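You operate a simulated robot arm through the tools that you are given. There is no shell and no other tool.

You run a simulated robot arm. Do the job below in one go: nothing can be reset, and whatever is moved stays where it is left.

TASK
Read both bolts of the grey rack under the lit lens; move the 12.9 bolt to the red rack.
Fine: lamp off and lens swung back after.

It is judged by the outcome, as a careful person would: the job done as asked, and still so three seconds after it is handed in. It fails if anything else is knocked over, pushed out of place, dropped, spilled or broken.

THE ROBOT
A 6-joint arm with a two-finger gripper, fixed in place. Base frame: the origin is on the floor under the middle of its stand, x ahead of it, y to its left, z up; the work surface is at about z = 86. Lengths are in cm, angles in rad, forces in N, time in s.
It reaches about 157.2 cm from its shoulder. Its first joint turns from -2.897 to 2.897 rad. Payload 2.45 kg.
The TCP is the grasp point between the finger pads, 2 cm short of the fingertips. In the tool frame z runs along the fingers and y along their closing line. The gripper opens to 14 cm; its body begins 16.8 cm behind the TCP.
Orientation is told as [roll, pitch, yaw] about the base's x, y, z axes, in that order, counted from this pose: with the fingers straight down and closing along the base's y, the tool's x points along the base's -x, its y along +y and its z along -z.

THE INTERFACE
- The arm moves only by the tool send_rows. Its argument "rows" is text: rows parted by semicolons, each of 7 numbers parted by spaces: the shift along the base's x, y, z in cm, then the turn, a rotation vector about the base's x, y, z in rad, then the opening in per cent of the stroke, from 0 (shut) to 100 (fully open). In form: dx dy dz rx ry rz grip; .... A call has 1 to 20 rows; each row is the pose to reach, as a shift and turn from the pose commanded when the call began. Each row takes 0.2 s and may step no farther than 5 cm and 0.15 rad from the row before; otherwise, or with a gripper value out of range, the whole call is refused. A pose out of reach is approached as far as the arm can. The call stops where the force on the tool passes 80 N (or 10 N more than at its start, if that is more) or the arm is blocked; 0.2 s more then pass. The fingers move at their own pace (about 4.5 cm/s each) and stop on an object; they squeeze with about 40 N. The grip force told is the motor's: it shows also when the fingers shut on nothing. Time passes only in rows, and 0.2 s behind the last, so rows that repeat a pose let the fingers close. The reply holds the time, the measured pose of the TCP, the force on the tool along the base axes, the opening and the grip force, in the units named above and with some noise, with the torque about the TCP (base axes, N m) and any sound that the robot's microphone picked up.
- Cameras (640 x 400 px; columns grow to the right, rows downward): "scene" is fixed at [39.95, 49.9, 170.75]; the picture's right is [-0.66, -0.75, 0.00], its down [-0.56, 0.49, -0.67] and it looks along [0.50, -0.44, -0.74] (base axes); focal length 366 px, centre (320, 200). "wrist" rides on the gripper at [7.8, 1.1, -20.9] in the tool frame; the picture's right is [-0.14, 0.99, 0.00], its down [-0.92, -0.13, -0.37] and it looks along [-0.36, -0.05, 0.93] (tool axes); focal length 280 px, centre (320, 200). There is no depth. A picture from a camera that has moved, and an enlarged one, comes with that camera's place and axes in the base frame and with its lens.
- grab_frame(camera): a new picture of that camera. It takes no simulated time.
- zoom(camera, box): a new picture of the part [left, top, right, bottom] of that camera's present view, enlarged. It takes no simulated time.
- hand_in(): hands the job in; it is judged then, once.

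Places have to be worked out from the pictures, the camera data and where the tool is seen. Open the gripper and draw the arm clear of the work before you hand the job in, unless the task says otherwise.

The tools are called after ">>>" as a command line: name --argument value ..., lists and objects as JSON in quotes. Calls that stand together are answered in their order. send_rows: Moves the arm, as the interface text tells. Its arguments: {"type":"object","properties":{"rows":{"type":"string"}},"required":["rows"]} The other tools are called the same way: grab_frame (camera) takes a picture; zoom (camera, box) takes an enlarged picture of a part of a camera's view; hand_in () hands the job in.

At the start:

```text
t: 0.0
eef_pos: [68.46, 9.26, 134.96]
orientation: [0.0, -0.002, 0.001]
ft_force: [-1.1, 0.3, 0.2]
torque: [-0.03, 0.06, 0.04]
grip_width: 13.98
gripper_force: 0.0
```

scene: 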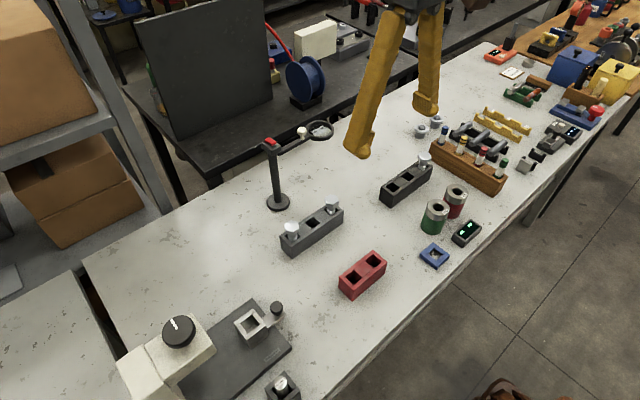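
wrist: 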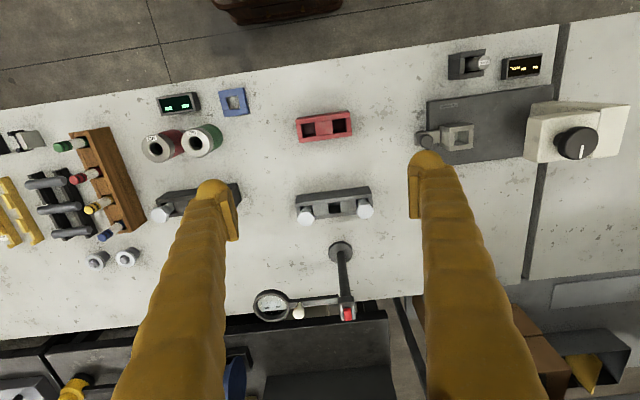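

I see a grey rack holding two bolts, a red rack with two holes, and a lamp-and-lens stand behind them. I'll zoom in on each before moving.

>>> zoom --camera "scene" --box '[240, 110, 400, 310]'

>>> zoom --camera "wrist" --box '[240, 90, 400, 330]'

>>> zoom --camera "scene" --box '[250, 110, 350, 172]'

```text
2.00 times, centred on (320, 210) of scene
camera zoom: at [39.95, 49.9, 170.75], right [-0.66, -0.75, 0.0], down [-0.56, 0.49, -0.67], along [0.5, -0.44, -0.74], focal length 731 px, centre (320, 180)
```

zoom: 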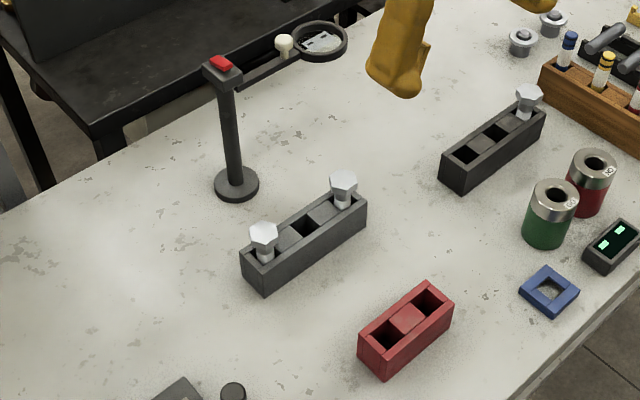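

```text
1.67 times, centred on (320, 210) of wrist
camera zoom: at [60.63, 10.21, 155.83], right [0.14, 0.99, 0.0], down [0.92, -0.13, 0.37], along [0.37, -0.05, -0.93], focal length 467 px, centre (320, 183)
```

zoom: 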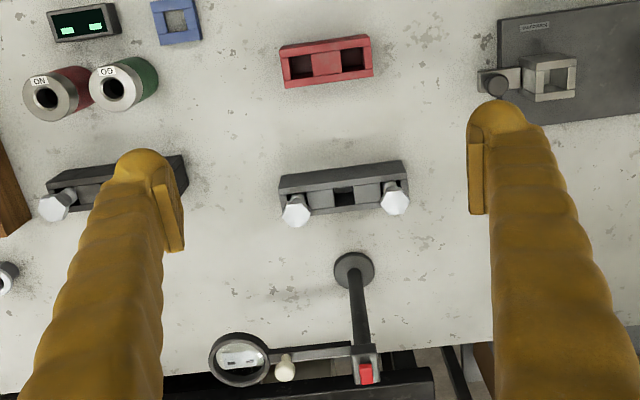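

```text
6.40 times, centred on (300, 141) of scene
camera zoom: at [39.95, 49.9, 170.75], right [-0.66, -0.75, 0.0], down [-0.56, 0.49, -0.67], along [0.5, -0.44, -0.74], focal length 2340 px, centre (448, 578)
```

zoom: 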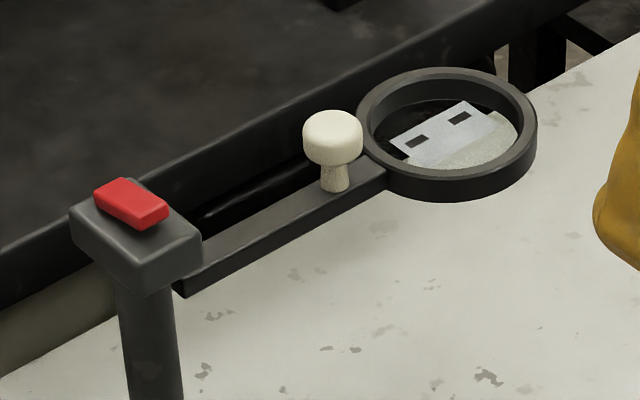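

The lens stand seems to be at about (105, 10), with the lens at (105, -7, 105), the knob at (105, -1, 108) and the red switch on top of the post at about z=108.5. I'll look closer at the bolt heads, the switch and the racks.

>>> zoom --camera "scene" --box '[276, 190, 352, 260]'

>>> zoom --camera "wrist" --box '[290, 180, 380, 236]'

>>> zoom --camera "wrist" --box '[245, 270, 365, 345]'

>>> zoom --camera "scene" --box '[330, 240, 400, 305]'

>>> zoom --camera "scene" --box '[255, 125, 295, 150]'

```text
5.71 times, centred on (314, 225) of scene
camera zoom: at [39.95, 49.9, 170.75], right [-0.66, -0.75, 0.0], down [-0.56, 0.49, -0.67], along [0.5, -0.44, -0.74], focal length 2089 px, centre (354, 57)
```

zoom: 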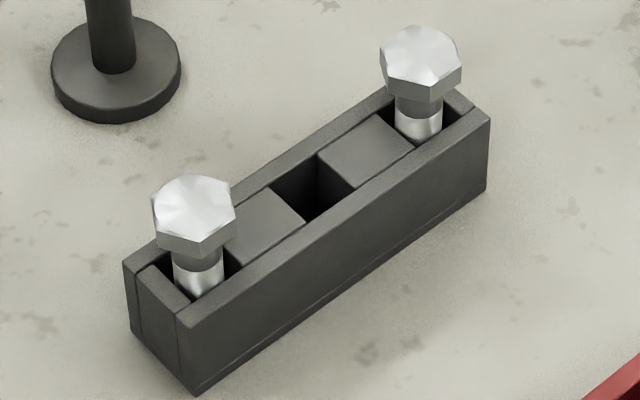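

```text
7.11 times, centred on (335, 208) of wrist
camera zoom: at [60.63, 10.21, 155.83], right [0.14, 0.99, 0.0], down [0.92, -0.13, 0.37], along [0.37, -0.05, -0.93], focal length 1994 px, centre (213, 143)
```

zoom: 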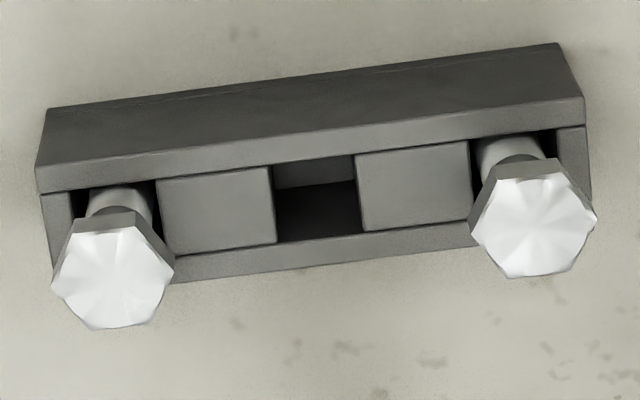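

```text
5.33 times, centred on (305, 308) of wrist
camera zoom: at [60.63, 10.21, 155.83], right [0.14, 0.99, 0.0], down [0.92, -0.13, 0.37], along [0.37, -0.05, -0.93], focal length 1495 px, centre (400, -373)
```

zoom: 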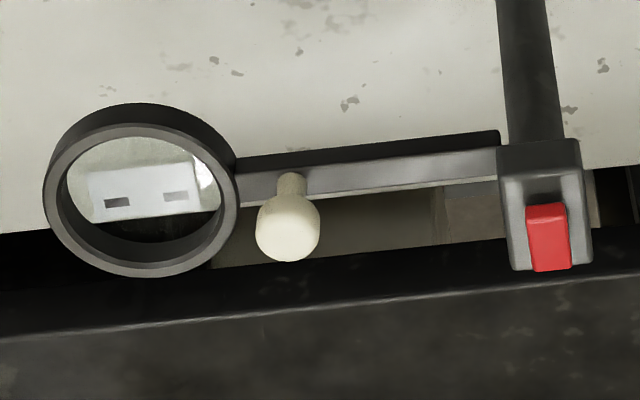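

```text
6.15 times, centred on (365, 272) of scene
camera zoom: at [39.95, 49.9, 170.75], right [-0.66, -0.75, 0.0], down [-0.56, 0.49, -0.67], along [0.5, -0.44, -0.74], focal length 2250 px, centre (43, -246)
```

zoom: 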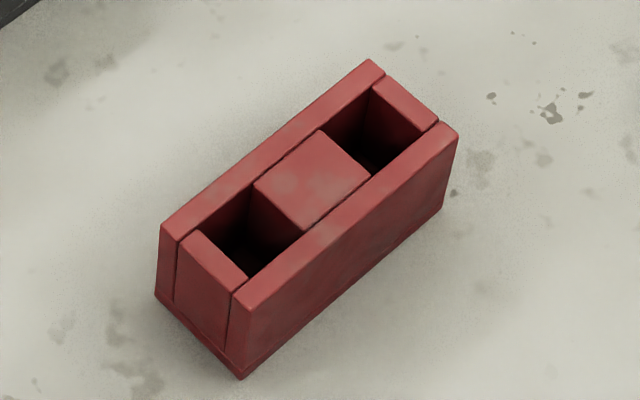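

```text
16.00 times, centred on (275, 138) of scene
camera zoom: at [39.95, 49.9, 170.75], right [-0.66, -0.75, 0.0], down [-0.56, 0.49, -0.67], along [0.5, -0.44, -0.74], focal length 5849 px, centre (1040, 1200)
```

zoom: 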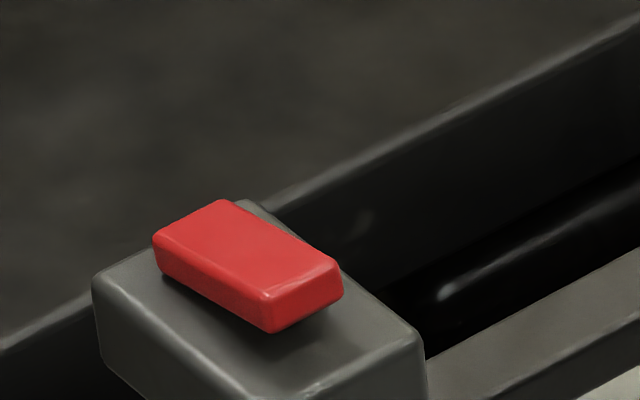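

The heads look blank without the lens, and the lens window shows only two dashes. The red rocker has its -x end raised, at about (104, 10, 110.5). I'll close the gripper and move toward the stand, staying high, for a closer look.

>>> send_rows --rows "4 0 -1 0 0 0 80; 8 0 -2 0 0 0 60; 12 0.3 -3 0 0 0 40; 16 0.5 -4 0 0 0 20; 20 0.7 -6 0 0 0 0; 24 0.7 -8 0 0 0 0; 26 0.7 -9 0 0 0 0; 26 0.7 -9 0 0 0 0; 26 0.7 -9 0 0 0 0"

>>> grab_frame --camera "wrist"

>>> grab_frame --camera "scene"

```text
t: 2.0
eef_pos: [94.57, 9.97, 125.82]
orientation: [-0.003, -0.003, -0.001]
ft_force: [1.1, -0.8, 1.0]
torque: [0.02, -0.03, -0.01]
grip_width: 0.01
gripper_force: 24.8
```

```text
taken
camera wrist: at [86.76, 10.87, 146.72], right [0.14, 0.99, 0.0], down [0.92, -0.13, 0.37], along [0.37, -0.05, -0.93], focal length 280 px, centre (320, 200)
```

wrist: 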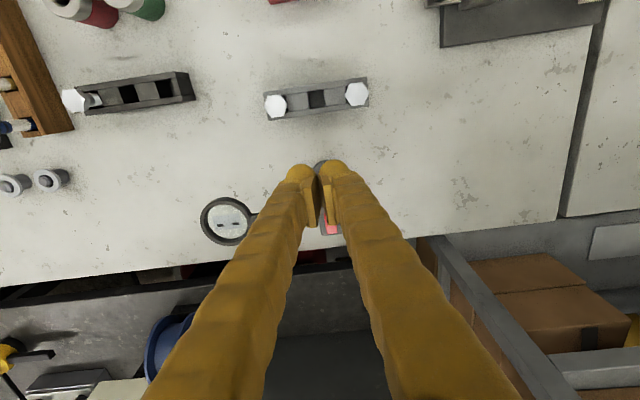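

```text
taken
```

scene: 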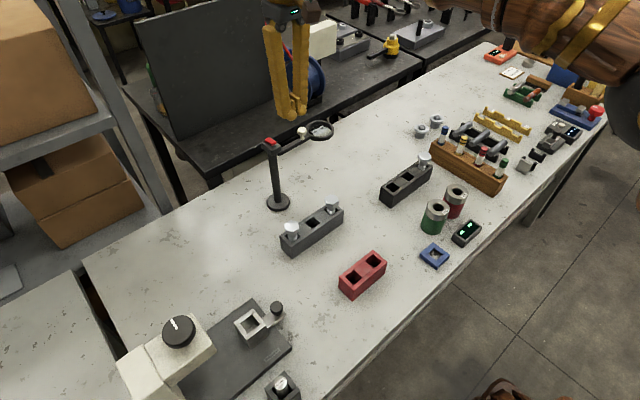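

The closed fingertips are at x≈94.6, y≈10, z≈123.8, as expected. I'll zoom in on the fingertips and stand to see how wide the tips are compared with the rocker.

>>> zoom --camera "scene" --box '[250, 80, 350, 142]'

>>> zoom --camera "wrist" --box '[190, 150, 390, 275]'

```text
6.40 times, centred on (300, 111) of scene
camera zoom: at [39.95, 49.9, 170.75], right [-0.66, -0.75, 0.0], down [-0.56, 0.49, -0.67], along [0.5, -0.44, -0.74], focal length 2340 px, centre (448, 770)
```

zoom: 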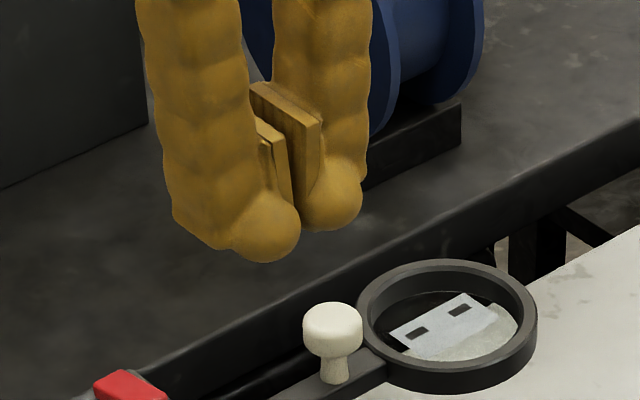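

```text
3.20 times, centred on (290, 212) of wrist
camera zoom: at [86.76, 10.87, 146.72], right [0.14, 0.99, 0.0], down [0.92, -0.13, 0.37], along [0.37, -0.05, -0.93], focal length 897 px, centre (416, 160)
```

zoom: 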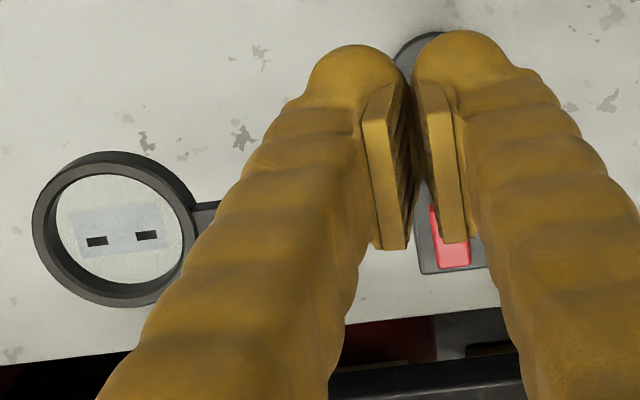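

The fingertips are round bulbs about ±1.4 cm from the centre line, so I'll press with the -y finger by offsetting the TCP to y≈11.4 over the raised -x end of the rocker. First I'll hover above it.

>>> send_rows --rows "4 0.6 -1 0 0 0 0; 8 1.3 -3 0 0 0 0; 9.4 1.4 -6 0 0 0 0; 9.4 1.4 -9 0 0 0 0; 9.4 1.4 -11 0 0 0 0; 9.4 1.4 -11 0 0 0 0"

>>> zoom --camera "scene" --box '[230, 100, 330, 162]'

>>> zoom --camera "wrist" --box '[240, 120, 400, 220]'

```text
t: 3.4
eef_pos: [104.04, 11.36, 114.99]
orientation: [-0.003, -0.002, 0.0]
ft_force: [0.2, 0.0, 0.2]
torque: [0.0, -0.01, 0.01]
grip_width: 0.0
gripper_force: 28.7
```

```text
6.40 times, centred on (280, 131) of scene
camera zoom: at [39.95, 49.9, 170.75], right [-0.66, -0.75, 0.0], down [-0.56, 0.49, -0.67], along [0.5, -0.44, -0.74], focal length 2340 px, centre (576, 642)
```

zoom: 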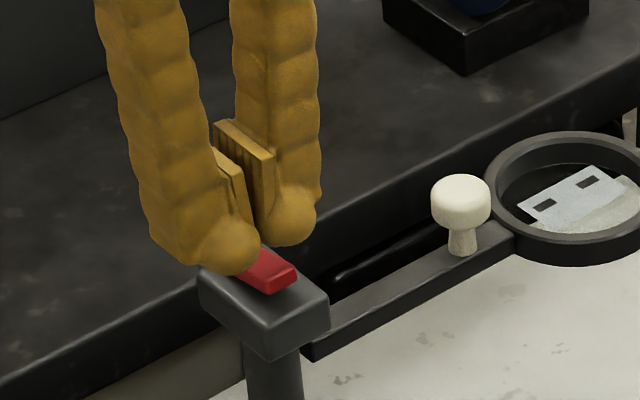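

```text
4.00 times, centred on (320, 170) of wrist
camera zoom: at [96.1, 12.32, 135.81], right [0.14, 0.99, 0.0], down [0.92, -0.13, 0.37], along [0.37, -0.05, -0.93], focal length 1122 px, centre (320, 320)
```

zoom: 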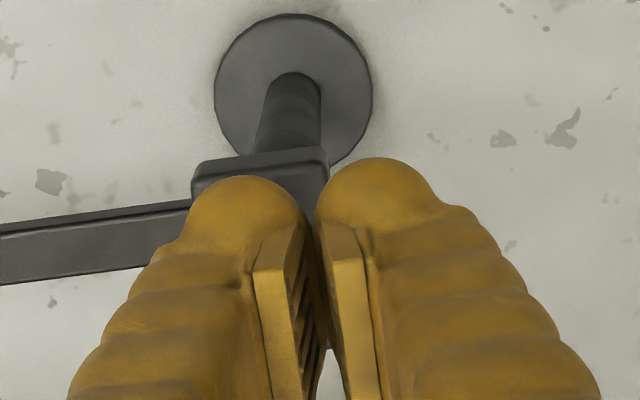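

Comparing the two views, the bulb tips sit about 1.5 cm toward -x of the TCP. I'll shift +1.35 cm in x so the -y bulb is over the raised end of the rocker (103.9, 10), then ease down and watch the force and sound.

>>> send_rows --rows "1.35 0 0 0 0 0 0; 1.35 0 -1 0 0 0 0; 1.35 0 -1.5 0 0 0 0; 1.35 0 -1.8 0 0 0 0; 1.35 0 -2.1 0 0 0 0; 1.35 0 -2.1 0 0 0 0"

>>> zoom --camera "scene" --box '[230, 100, 330, 162]'

```text
t: 4.8
eef_pos: [105.21, 11.29, 112.81]
orientation: [-0.003, -0.003, 0.0]
ft_force: [0.0, -0.2, -1.0]
torque: [-0.02, 0.0, 0.02]
grip_width: 0.0
gripper_force: 29.6
```

```text
6.40 times, centred on (280, 131) of scene
camera zoom: at [39.95, 49.9, 170.75], right [-0.66, -0.75, 0.0], down [-0.56, 0.49, -0.67], along [0.5, -0.44, -0.74], focal length 2340 px, centre (576, 642)
```

zoom: 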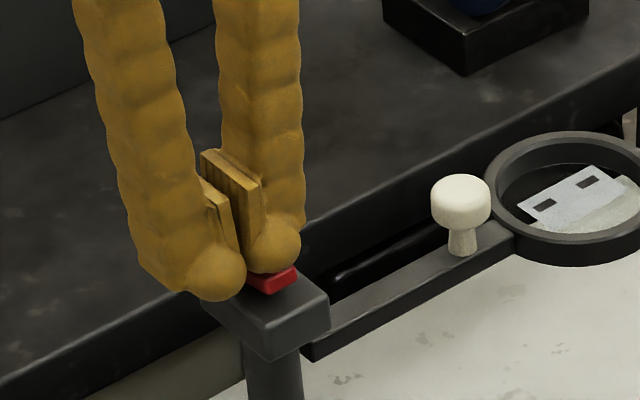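

The -y bulb is right above the raised end of the rocker and there's no contact force yet. I'll keep pressing in small steps.

>>> send_rows --rows "0 0 -0.2 0 0 0 0; 0 0 -0.4 0 0 0 0; 0 0 -0.6 0 0 0 0; 0 0 -0.6 0 0 0 0"

>>> zoom --camera "scene" --box '[230, 100, 330, 162]'

```text
t: 5.8
eef_pos: [105.2, 11.37, 112.54]
orientation: [-0.003, -0.006, 0.0]
ft_force: [3.0, 2.1, 37.9]
torque: [-0.34, 0.03, 0.02]
grip_width: 0.01
gripper_force: 29.6
```

```text
6.40 times, centred on (280, 131) of scene
camera zoom: at [39.95, 49.9, 170.75], right [-0.66, -0.75, 0.0], down [-0.56, 0.49, -0.67], along [0.5, -0.44, -0.74], focal length 2340 px, centre (576, 642)
```

zoom: 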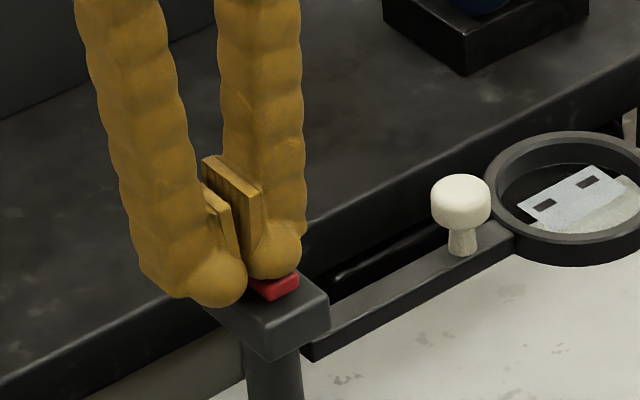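

I read 38 N, and the torque puts the contact about 0.2 cm toward -x of the TCP, close to the rocker's pivot. I'll lift off and check whether the rocker changed.

>>> send_rows --rows "0 0 0.6 0 0 0 0; -3 0 3 0 0 0 0; -6 0 4 0 0 0 0; -6 0 4 0 0 0 0"

>>> zoom --camera "scene" --box '[250, 120, 300, 151]'

>>> grab_frame --camera "scene"

```text
t: 6.8
eef_pos: [99.42, 11.01, 116.16]
orientation: [-0.002, -0.003, -0.001]
ft_force: [-0.6, 0.0, 0.2]
torque: [-0.02, -0.03, -0.03]
grip_width: 0.04
gripper_force: 29.4
```

```text
12.80 times, centred on (275, 136) of scene
camera zoom: at [39.95, 49.9, 170.75], right [-0.66, -0.75, 0.0], down [-0.56, 0.49, -0.67], along [0.5, -0.44, -0.74], focal length 4680 px, centre (896, 1026)
```

zoom: 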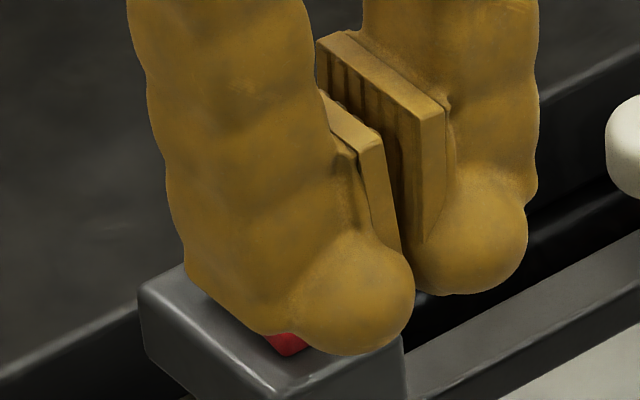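

```text
taken
```

scene: 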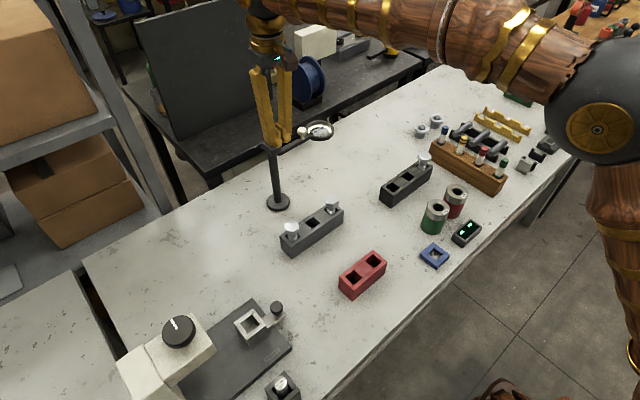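

The fingers are blocking the rocker, so I'll raise the gripper straight up to clear the view.

>>> send_rows --rows "0 0 4 0 0 0 0; 0 0 8 0 0 0 0; 0 0 8 0 0 0 0"

>>> zoom --camera "scene" --box '[250, 125, 300, 156]'

>>> zoom --camera "wrist" --box '[180, 100, 420, 250]'

```text
t: 7.6
eef_pos: [99.42, 11.2, 124.3]
orientation: [-0.004, -0.002, -0.001]
ft_force: [-0.7, 0.3, 0.0]
torque: [-0.02, 0.04, 0.01]
grip_width: 0.01
gripper_force: 28.8
```

```text
12.80 times, centred on (275, 140) of scene
camera zoom: at [39.95, 49.9, 170.75], right [-0.66, -0.75, 0.0], down [-0.56, 0.49, -0.67], along [0.5, -0.44, -0.74], focal length 4680 px, centre (896, 962)
```

zoom: 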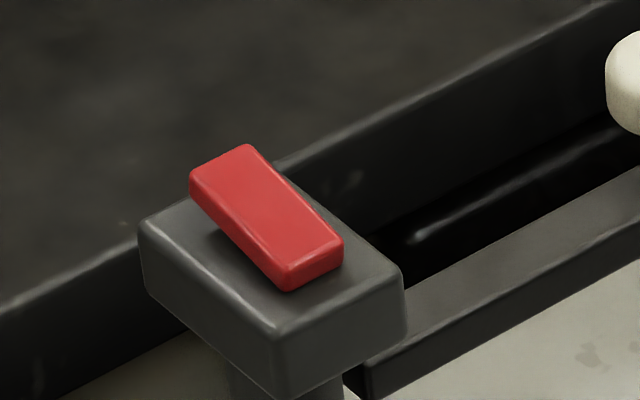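

```text
2.67 times, centred on (300, 175) of wrist
camera zoom: at [91.48, 12.21, 145.12], right [0.14, 0.99, 0.0], down [0.92, -0.13, 0.37], along [0.37, -0.05, -0.93], focal length 748 px, centre (373, 267)
```

zoom: 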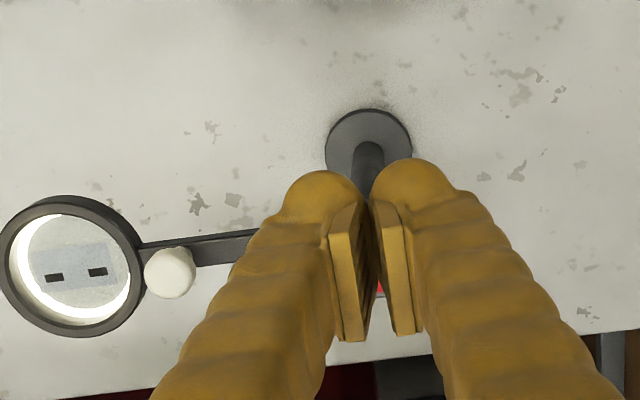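

The lamp is on: the rocker has flipped, with its +x end now raised, and the lens ring glows. The knob head is at about (105, -0.6, 108.2). I'll move above it with the gripper yawed +90° so the fingers straddle the lens arm, opened about 4.5 cm.

>>> send_rows --rows "0.5 -1.1 0 0 0 0.143 32; 1.0 -2.2 0 0 0 0.286 32; 1.6 -3.3 0 0 0 0.429 32; 2.1 -4.4 0 0 0 0.571 32; 2.6 -5.5 0 0 0 0.714 32; 3.2 -6.6 0 0 0 0.857 32; 3.7 -7.7 0 0 0 1.0 32; 4.2 -8.8 0 0 0 1.142 32; 4.8 -9.9 0 0 0 1.285 32; 5.3 -11 0 0 0 1.428 32; 5.8 -12 0 0 0 1.571 32; 5.8 -12 -4 0 0 1.571 32; 5.8 -12 -8 0 0 1.571 32; 5.8 -12 -8 0 0 1.571 32"

>>> grab_frame --camera "wrist"

>>> zoom --camera "scene" --box '[250, 90, 350, 152]'

```text
t: 10.6
eef_pos: [105.31, -0.7, 116.34]
orientation: [-0.002, -0.001, 1.571]
ft_force: [0.1, 0.2, -0.2]
torque: [0.03, 0.01, -0.01]
grip_width: 4.48
gripper_force: 0.1
```

```text
taken
camera wrist: at [104.05, -8.81, 137.16], right [-0.99, 0.14, 0.0], down [0.13, 0.92, 0.37], along [0.05, 0.37, -0.93], focal length 280 px, centre (320, 200)
```

wrist: 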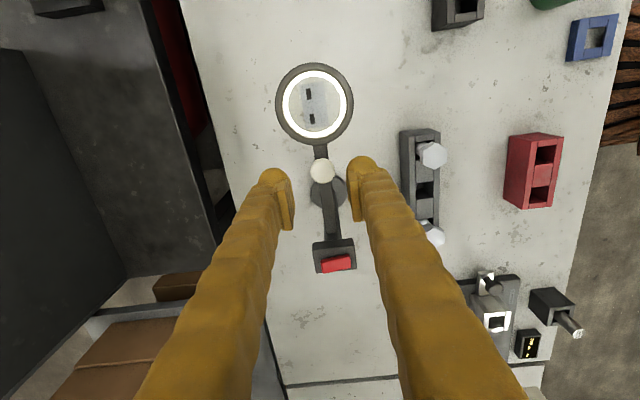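

```text
6.40 times, centred on (300, 121) of scene
camera zoom: at [39.95, 49.9, 170.75], right [-0.66, -0.75, 0.0], down [-0.56, 0.49, -0.67], along [0.5, -0.44, -0.74], focal length 2340 px, centre (448, 706)
```

zoom: 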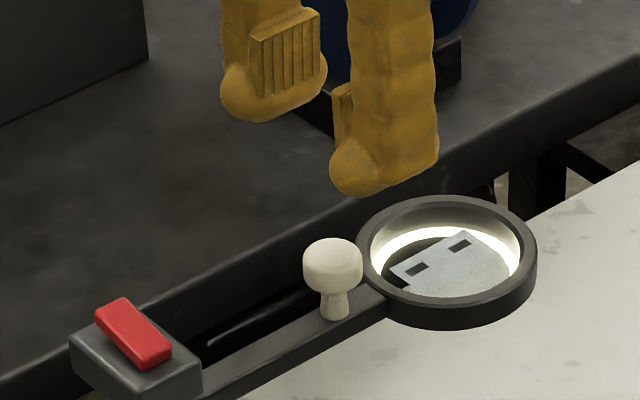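

The gripper is above the knob with the fingers either side of the arm. Before lowering, I'll zoom in to check the fingertip shape against the knob and ring.

>>> zoom --camera "scene" --box '[275, 85, 335, 123]'

>>> zoom --camera "wrist" --box '[240, 50, 400, 280]'

>>> zoom --camera "wrist" --box '[270, 60, 370, 150]'

```text
10.53 times, centred on (305, 104) of scene
camera zoom: at [39.95, 49.9, 170.75], right [-0.66, -0.75, 0.0], down [-0.56, 0.49, -0.67], along [0.5, -0.44, -0.74], focal length 3848 px, centre (478, 1210)
```

zoom: 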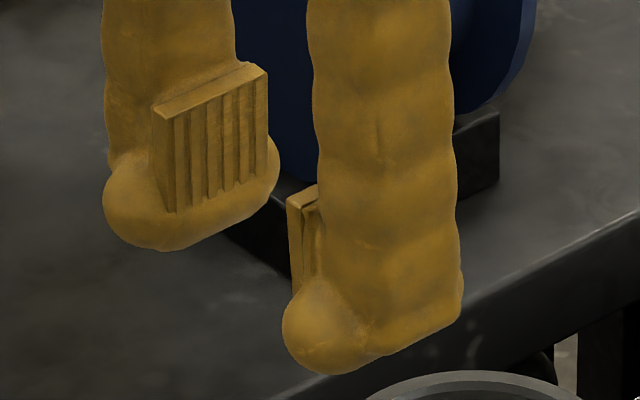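

```text
1.74 times, centred on (320, 165) of wrist
camera zoom: at [104.05, -8.81, 137.16], right [-0.99, 0.14, 0.0], down [0.13, 0.92, 0.37], along [0.05, 0.37, -0.93], focal length 488 px, centre (320, 261)
```

zoom: 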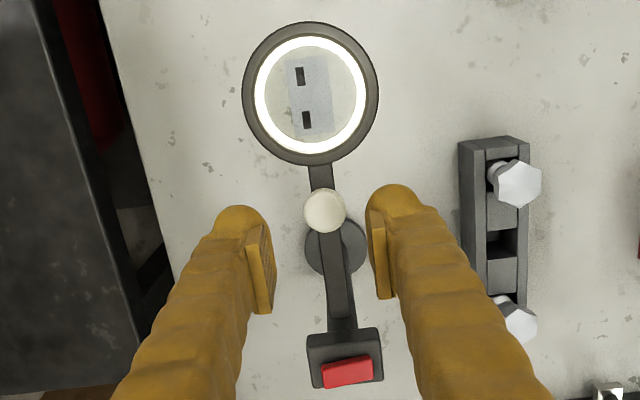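

```text
4.44 times, centred on (320, 105) of wrist
camera zoom: at [104.05, -8.81, 137.16], right [-0.99, 0.14, 0.0], down [0.13, 0.92, 0.37], along [0.05, 0.37, -0.93], focal length 1246 px, centre (320, 622)
```

zoom: 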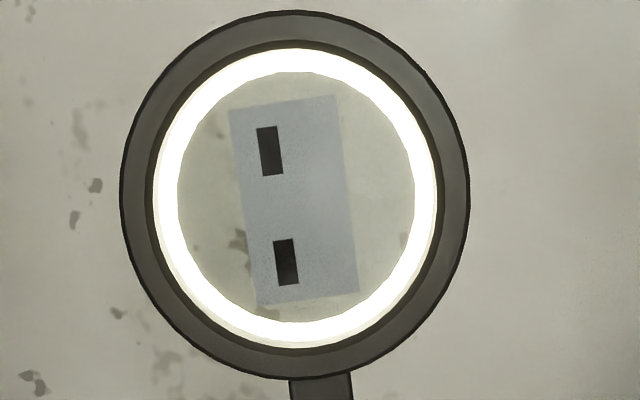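

Each fingertip is a wide capsule, about ±2.5 cm along tool x, and it still clears the ring by about 0.5 cm. I'll lower so the pads are level with the knob head (z≈108.1), keeping the fingers open.

>>> send_rows --rows "-0.1 0.1 -3 0 0 0 32; -0.1 0.1 -5.5 0 0 0 32; -0.1 0.1 -7 0 0 0 32; -0.1 0.1 -8.1 0 0 0 32; -0.1 0.1 -8.1 0 0 0 32"

>>> zoom --camera "wrist" --box '[240, 50, 400, 280]'

>>> zoom --camera "scene" --box '[255, 95, 355, 157]'

```text
t: 11.8
eef_pos: [105.06, -0.58, 108.08]
orientation: [-0.002, -0.003, 1.571]
ft_force: [0.4, -1.1, 0.4]
torque: [0.01, 0.0, 0.02]
grip_width: 4.48
gripper_force: 0.0
```

```text
1.74 times, centred on (320, 165) of wrist
camera zoom: at [103.84, -8.55, 128.93], right [-0.99, 0.14, 0.0], down [0.13, 0.92, 0.37], along [0.05, 0.37, -0.93], focal length 488 px, centre (320, 261)
```

zoom: 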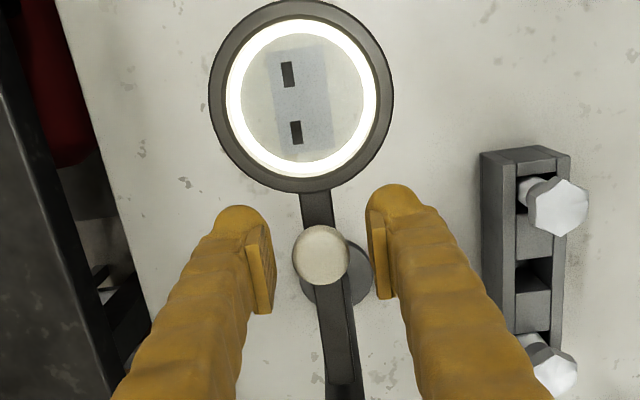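

```text
6.40 times, centred on (305, 126) of scene
camera zoom: at [39.95, 49.9, 170.75], right [-0.66, -0.75, 0.0], down [-0.56, 0.49, -0.67], along [0.5, -0.44, -0.74], focal length 2340 px, centre (416, 674)
```

zoom: 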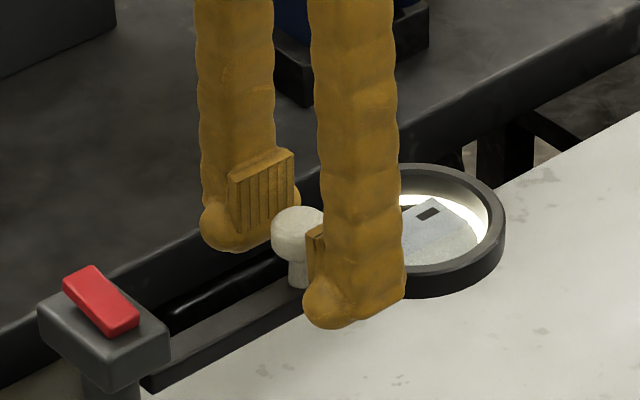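

The knob is centred between the pads. I'll close to a loose cage of about 3 cm and swing a small test arc about the post axis (105, 10) with R≈10.55 cm.

>>> send_rows --rows "0 0 0 0 0 0 21; 0 0 0 0 0 0 21; -0.53 0.01 0 0 0 -0.05 21; -1.05 0.05 0 0 0 -0.10 21; -1.58 0.12 0 0 0 -0.15 21; -2.10 0.21 0 0 0 -0.20 21; -2.10 0.21 0 0 0 -0.20 21"

>>> zoom --camera "wrist" --box '[240, 50, 400, 280]'

>>> zoom --camera "scene" --box '[240, 95, 360, 215]'

```text
t: 13.4
eef_pos: [102.88, -0.35, 108.05]
orientation: [-0.001, 0.0, 1.37]
ft_force: [0.8, -0.1, 0.2]
torque: [0.0, 0.0, 0.02]
grip_width: 2.96
gripper_force: 0.0
```

```text
1.74 times, centred on (320, 165) of wrist
camera zoom: at [100.18, -7.96, 128.98], right [-0.94, 0.33, 0.0], down [0.31, 0.88, 0.37], along [0.12, 0.35, -0.93], focal length 488 px, centre (320, 261)
```

zoom: 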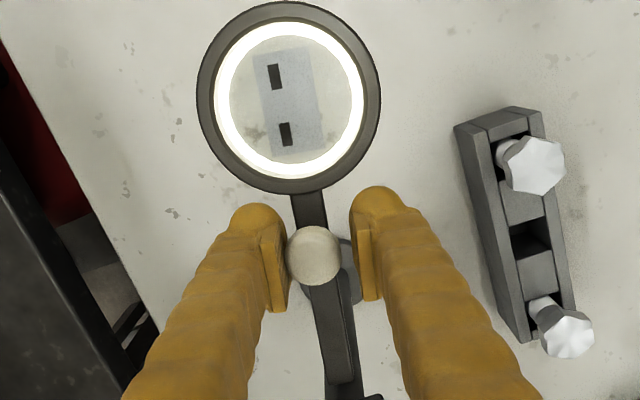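

```text
3.33 times, centred on (300, 155) of scene
camera zoom: at [39.95, 49.9, 170.75], right [-0.66, -0.75, 0.0], down [-0.56, 0.49, -0.67], along [0.5, -0.44, -0.74], focal length 1219 px, centre (387, 350)
```

zoom: 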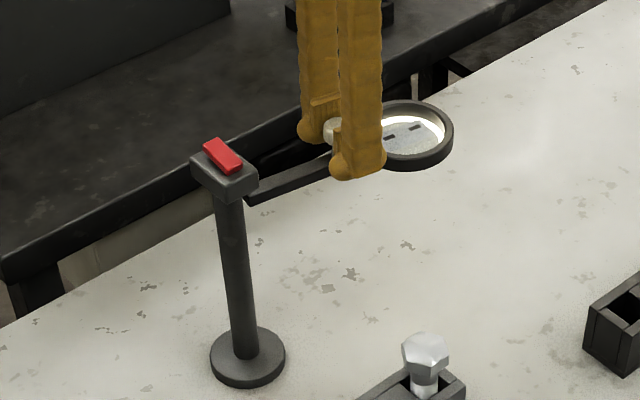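

The knob follows the cage and the stand stays put. I'll continue the arc to about 66° (1.15 rad), which should put the lens over the nearer bolt (y≈2.8).

>>> send_rows --rows "-1.02 0.26 0 0 0 -0.1 21; -2.01 0.62 0 0 0 -0.2 21; -2.96 1.08 0 0 0 -0.3 21; -3.86 1.63 0 0 0 -0.4 21; -4.70 2.27 0 0 0 -0.5 21; -5.47 2.99 0 0 0 -0.6 21; -6.17 3.78 0 0 0 -0.7 21; -6.78 4.64 0 0 0 -0.8 21; -7.31 5.55 0 0 0 -0.9 21; -7.53 6.03 0 0 0 -0.95 21; -7.53 6.03 0 0 0 -0.95 21"

>>> grab_frame --camera "wrist"

>>> grab_frame --camera "scene"

```text
t: 15.8
eef_pos: [95.33, 5.78, 108.19]
orientation: [-0.003, -0.001, 0.42]
ft_force: [-0.5, -1.2, 0.3]
torque: [-0.01, -0.02, -0.02]
grip_width: 3.0
gripper_force: 0.0
```

```text
taken
camera wrist: at [87.67, 3.37, 129.05], right [-0.28, 0.96, 0.0], down [0.89, 0.26, 0.37], along [0.36, 0.1, -0.93], focal length 280 px, centre (320, 200)
```

wrist: 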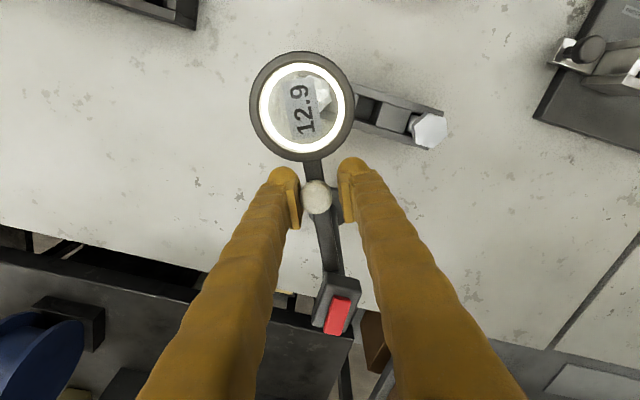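

```text
taken
```

scene: 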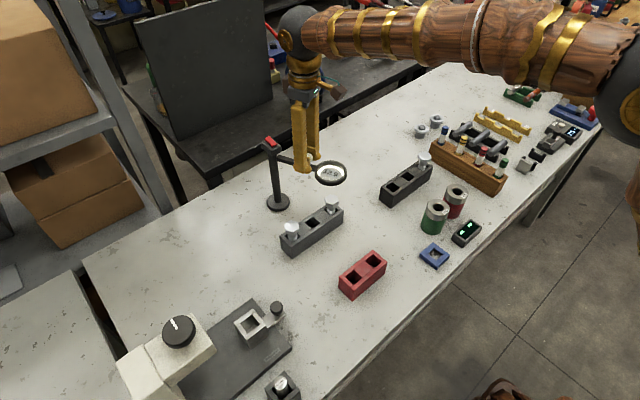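

The lens shows a reading over the bolt at y≈2.8. I'll zoom in on it.

>>> zoom --camera "wrist" --box '[240, 40, 460, 180]'

>>> zoom --camera "scene" --box '[280, 145, 370, 250]'

```text
2.86 times, centred on (350, 110) of wrist
camera zoom: at [87.67, 3.37, 129.05], right [-0.28, 0.96, 0.0], down [0.89, 0.26, 0.37], along [0.36, 0.1, -0.93], focal length 801 px, centre (234, 457)
```

zoom: 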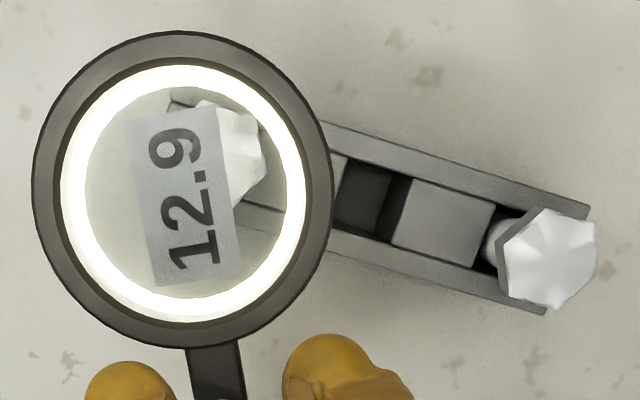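

```text
3.81 times, centred on (325, 198) of scene
camera zoom: at [39.95, 49.9, 170.75], right [-0.66, -0.75, 0.0], down [-0.56, 0.49, -0.67], along [0.5, -0.44, -0.74], focal length 1393 px, centre (301, 210)
```

zoom: 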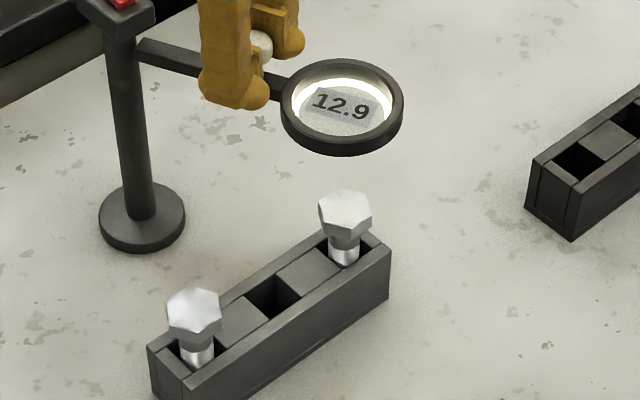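

The bolt at y≈2.8 clearly reads 12.9. I'll keep swinging the lens to the other bolt (y≈17) to read it too.

>>> send_rows --rows "-0.38 0.98 0 0 0 -0.1 21; -0.66 2.0 0 0 0 -0.2 21; -0.84 3.04 0 0 0 -0.3 21; -0.92 4.09 0 0 0 -0.4 21; -0.89 5.14 0 0 0 -0.5 21; -0.75 6.19 0 0 0 -0.6 21; -0.51 7.22 0 0 0 -0.7 21; -0.17 8.22 0 0 0 -0.8 21; 0.04 8.70 0 0 0 -0.85 21; 0.04 8.70 0 0 0 -0.85 21"

>>> grab_frame --camera "wrist"

>>> zoom --camera "scene" --box '[240, 120, 380, 260]'

```text
t: 18.0
eef_pos: [95.56, 14.38, 108.09]
orientation: [-0.001, -0.001, -0.429]
ft_force: [-0.7, -0.7, -0.6]
torque: [0.02, 0.01, -0.01]
grip_width: 3.0
gripper_force: 0.8
```

```text
taken
camera wrist: at [88.78, 18.46, 128.97], right [0.54, 0.84, 0.0], down [0.78, -0.5, 0.37], along [0.31, -0.2, -0.93], focal length 280 px, centre (320, 200)
```

wrist: 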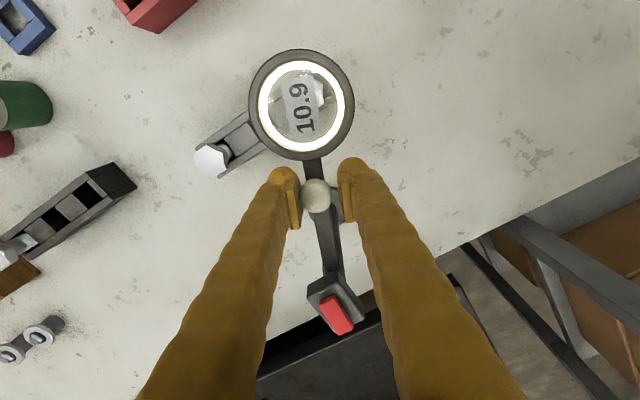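

```text
2.86 times, centred on (310, 190) of scene
camera zoom: at [39.95, 49.9, 170.75], right [-0.66, -0.75, 0.0], down [-0.56, 0.49, -0.67], along [0.5, -0.44, -0.74], focal length 1044 px, centre (349, 229)
```

zoom: 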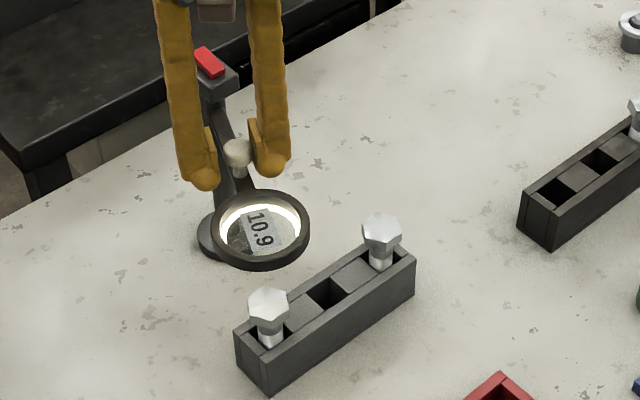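

>>> zoom --camera "wrist" --box '[180, 40, 400, 180]'

```text
2.86 times, centred on (290, 110) of wrist
camera zoom: at [88.78, 18.46, 128.97], right [0.54, 0.84, 0.0], down [0.78, -0.5, 0.37], along [0.31, -0.2, -0.93], focal length 801 px, centre (406, 457)
```

zoom: 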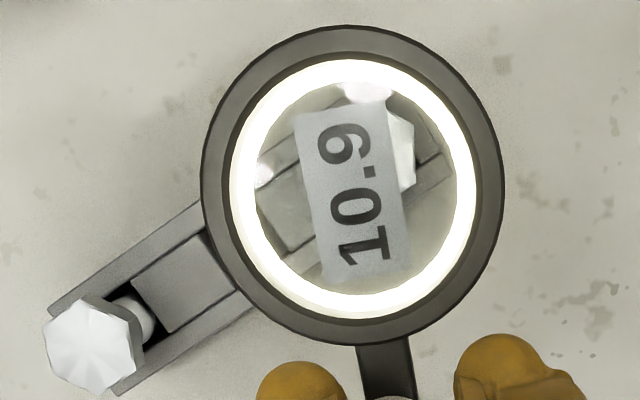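

The other bolt (y≈17) reads 10.9, so the one to move is the bolt at (88.8, 2.8). I'll swing the lens back along the reverse arc.

>>> send_rows --rows "-0.39 -0.98 0 0 0 0.1 21; -0.68 -1.99 0 0 0 0.2 21; -0.87 -3.03 0 0 0 0.3 21; -0.95 -4.08 0 0 0 0.4 21; -0.93 -5.14 0 0 0 0.5 21; -0.80 -6.18 0 0 0 0.6 21; -0.57 -7.21 0 0 0 0.7 21; -0.24 -8.21 0 0 0 0.8 21; 0.19 -9.18 0 0 0 0.9 21; 0.72 -10.09 0 0 0 1.0 21; 1.33 -10.95 0 0 0 1.1 21; 2.03 -11.74 0 0 0 1.2 21; 2.80 -12.46 0 0 0 1.3 21; 3.64 -13.10 0 0 0 1.4 21; 4.54 -13.65 0 0 0 1.5 21; 5.49 -14.11 0 0 0 1.6 21; 6.48 -14.47 0 0 0 1.7 21; 7.50 -14.73 0 0 0 1.8 21; 8.54 -14.89 0 0 0 1.9 21; 9.07 -14.93 0 0 0 1.95 21"

>>> zoom --camera "wrist" --box '[240, 50, 400, 280]'

>>> zoom --camera "scene" --box '[250, 110, 350, 172]'

```text
t: 22.2
eef_pos: [104.44, -0.51, 108.16]
orientation: [-0.002, -0.001, 1.521]
ft_force: [-0.2, 0.4, -0.2]
torque: [-0.05, 0.01, 0.01]
grip_width: 2.98
gripper_force: 0.2
```

```text
1.74 times, centred on (320, 165) of wrist
camera zoom: at [102.94, -8.38, 129.12], right [-0.98, 0.19, 0.0], down [0.17, 0.91, 0.37], along [0.07, 0.36, -0.93], focal length 488 px, centre (320, 261)
```

zoom: 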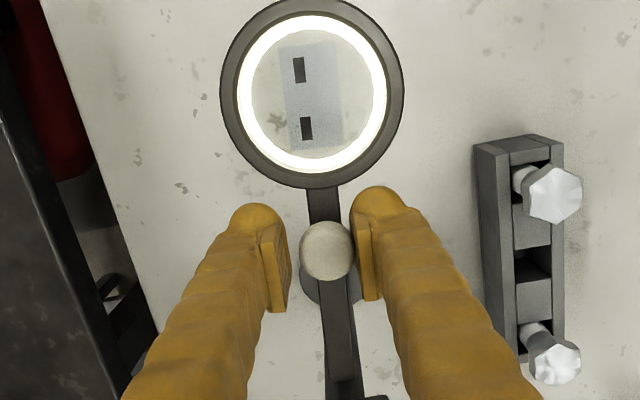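

```text
6.40 times, centred on (300, 141) of scene
camera zoom: at [39.95, 49.9, 170.75], right [-0.66, -0.75, 0.0], down [-0.56, 0.49, -0.67], along [0.5, -0.44, -0.74], focal length 2340 px, centre (448, 578)
```

zoom: 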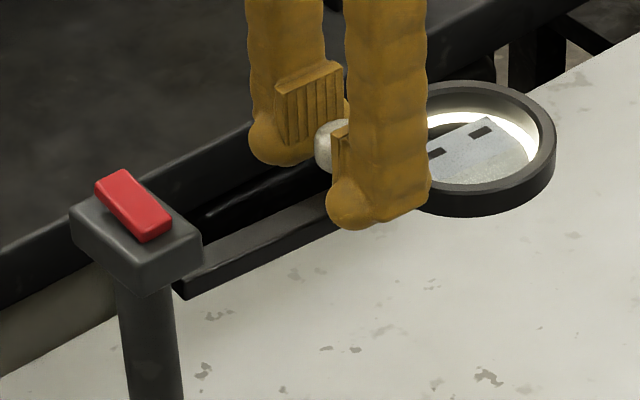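

Compared with the first picture, the lens is still about 1.3 cm short of its original place because of slack in the cage. I'll nudge a bit farther in small steps.

>>> send_rows --rows "0.3 -0.01 0 0 0 0.03 21; 0.6 -0.01 0 0 0 0.05 21; 0.82 -0.01 0 0 0 0.07 21; 0.82 -0.01 0 0 0 0.07 21"

>>> zoom --camera "scene" --box '[250, 110, 350, 172]'

```text
t: 23.2
eef_pos: [105.27, -0.58, 108.09]
orientation: [-0.001, 0.0, 1.59]
ft_force: [-0.6, -0.2, -0.1]
torque: [0.01, 0.01, -0.02]
grip_width: 2.98
gripper_force: 0.3
```

```text
6.40 times, centred on (300, 141) of scene
camera zoom: at [39.95, 49.9, 170.75], right [-0.66, -0.75, 0.0], down [-0.56, 0.49, -0.67], along [0.5, -0.44, -0.74], focal length 2340 px, centre (448, 578)
```

zoom: 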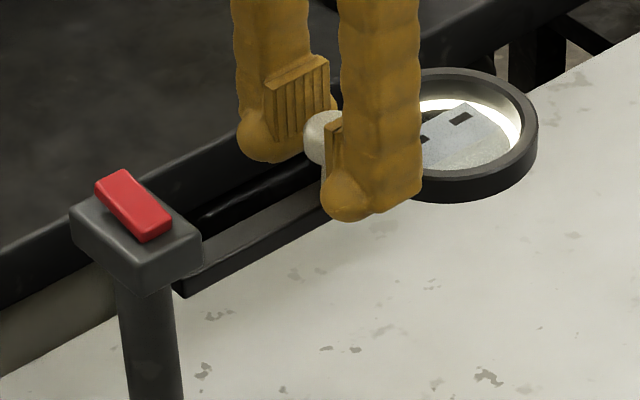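

The ring outline now matches its original place to within about a pixel. I'll open the fingers and lift straight up, then compare.

>>> send_rows --rows "0 0 0 0 0 0 34; 0 0 0 0 0 0 34; 0 0 3 0 0 0 34; 0 0 6 0 0 0 34; 0 0 10 0 0 0 34; 0 0 14 0 0 0 34; 0 0 14 0 0 0 34"

>>> zoom --camera "scene" --box '[250, 110, 350, 172]'

```text
t: 24.8
eef_pos: [105.21, -0.5, 122.2]
orientation: [0.0, -0.002, 1.59]
ft_force: [0.2, 1.3, -0.4]
torque: [-0.01, 0.06, -0.01]
grip_width: 4.75
gripper_force: 0.1
```

```text
6.40 times, centred on (300, 141) of scene
camera zoom: at [39.95, 49.9, 170.75], right [-0.66, -0.75, 0.0], down [-0.56, 0.49, -0.67], along [0.5, -0.44, -0.74], focal length 2340 px, centre (448, 578)
```

zoom: 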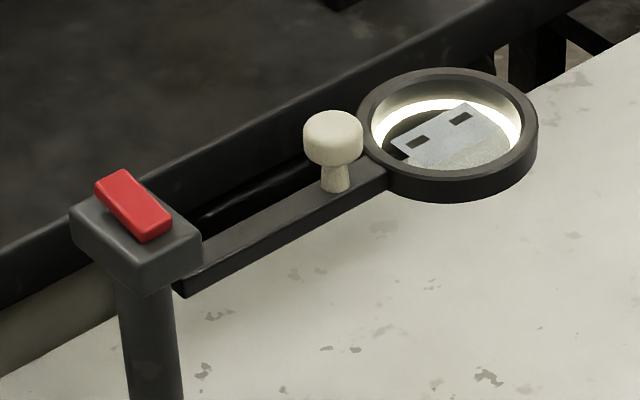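

The lens is back at its original position. To switch the lamp off I need to press the raised +x end of the rocker (x≈106.4). I'll close the fingers, keep the 90° yaw and move the -x finger above that end.

>>> send_rows --rows "0.6 3 0 0 0 -0.01 15; 1.2 6 0 0 0 -0.02 0; 1.8 9 0 0 0 -0.02 0; 2.4 10.55 0 0 0 -0.02 0; 2.4 10.55 -3 0 0 -0.02 0; 2.4 10.55 -6 0 0 -0.02 0; 2.4 10.55 -7.7 0 0 -0.02 0; 2.4 10.55 -7.7 0 0 -0.02 0"

>>> zoom --camera "scene" --box '[230, 100, 330, 162]'

>>> zoom --camera "wrist" --box '[240, 120, 400, 220]'

```text
t: 26.6
eef_pos: [107.71, 9.81, 114.42]
orientation: [-0.003, -0.003, 1.57]
ft_force: [-0.3, -0.5, -0.1]
torque: [0.01, -0.03, 0.01]
grip_width: 0.0
gripper_force: 29.8
```

```text
6.40 times, centred on (280, 131) of scene
camera zoom: at [39.95, 49.9, 170.75], right [-0.66, -0.75, 0.0], down [-0.56, 0.49, -0.67], along [0.5, -0.44, -0.74], focal length 2340 px, centre (576, 642)
```

zoom: 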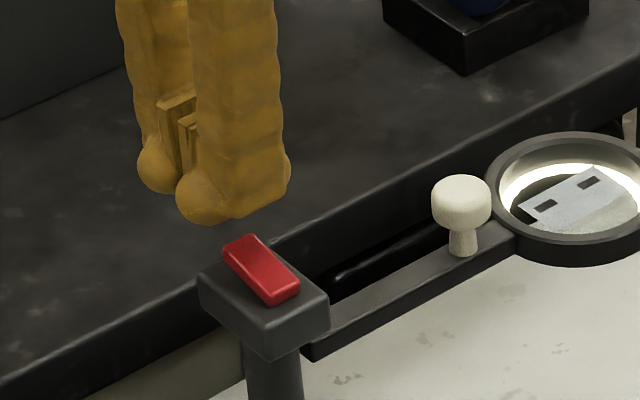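

```text
4.00 times, centred on (320, 170) of wrist
camera zoom: at [106.48, 1.88, 135.33], right [-0.99, 0.14, 0.0], down [0.13, 0.92, 0.37], along [0.05, 0.37, -0.93], focal length 1122 px, centre (320, 320)
```

zoom: 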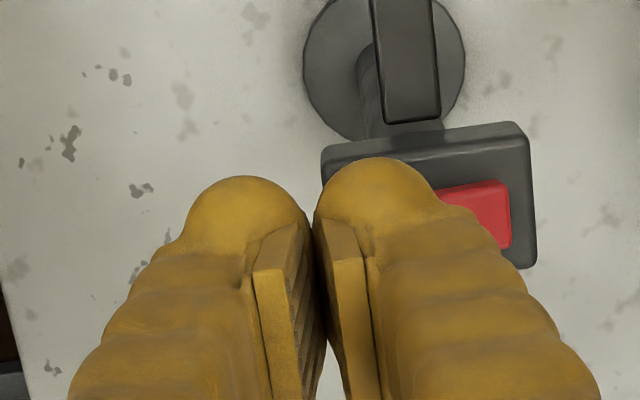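

The -x finger is right over the raised +x end of the rocker at (106.3, 10, 110.6). I'll shift 0.4 cm toward -x and press down gently.

>>> send_rows --rows "-0.4 0.1 0 0 0 0 0; -0.4 0.1 -0.8 0 0 0 0; -0.4 0.1 -1.3 0 0 0 0; -0.4 0.1 -1.6 0 0 0 0; -0.4 0.1 -1.9 0 0 0 0; -0.4 0.1 -2.1 0 0 0 0; -0.4 0.1 -2.2 0 0 0 0"

>>> zoom --camera "scene" --box '[230, 100, 350, 175]'

```text
t: 28.2
eef_pos: [107.44, 10.2, 112.32]
orientation: [-0.003, -0.003, 1.57]
ft_force: [-0.6, 1.3, 8.8]
torque: [0.0, 0.14, -0.07]
grip_width: 0.0
gripper_force: 29.6
```

```text
5.33 times, centred on (290, 138) of scene
camera zoom: at [39.95, 49.9, 170.75], right [-0.66, -0.75, 0.0], down [-0.56, 0.49, -0.67], along [0.5, -0.44, -0.74], focal length 1950 px, centre (480, 533)
```

zoom: 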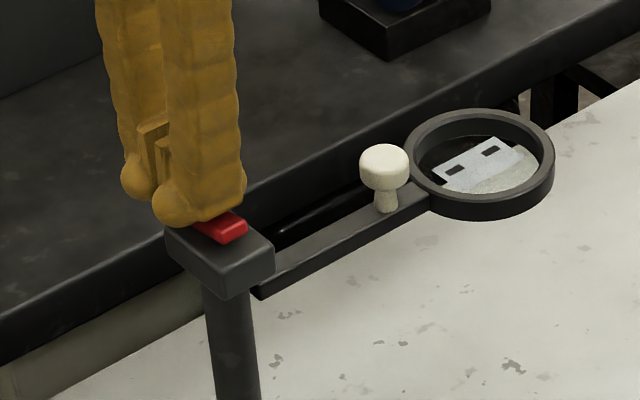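

The ring glow is gone with only 9 N of force. I'll lift straight up and check that the rocker is back in its original position.

>>> send_rows --rows "0 0 1 0 0 0 0; 0 0 4 0 0 0 0; 0 0 8 0 0 0 0; 0 0 10 0 0 0 0; 0 0 10 0 0 0 0"

>>> zoom --camera "scene" --box '[250, 110, 350, 172]'

>>> grab_frame --camera "scene"

```text
t: 29.4
eef_pos: [107.07, 10.16, 122.19]
orientation: [-0.001, -0.001, 1.57]
ft_force: [-0.4, 0.0, 0.2]
torque: [0.0, -0.01, 0.02]
grip_width: 0.01
gripper_force: 29.1
```

```text
6.40 times, centred on (300, 141) of scene
camera zoom: at [39.95, 49.9, 170.75], right [-0.66, -0.75, 0.0], down [-0.56, 0.49, -0.67], along [0.5, -0.44, -0.74], focal length 2340 px, centre (448, 578)
```

zoom: 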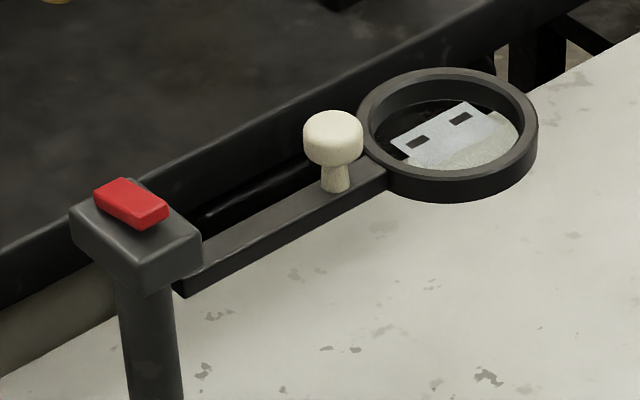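

```text
taken
```

scene: 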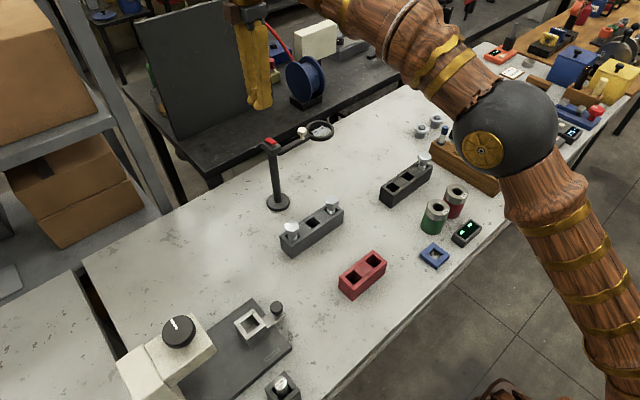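

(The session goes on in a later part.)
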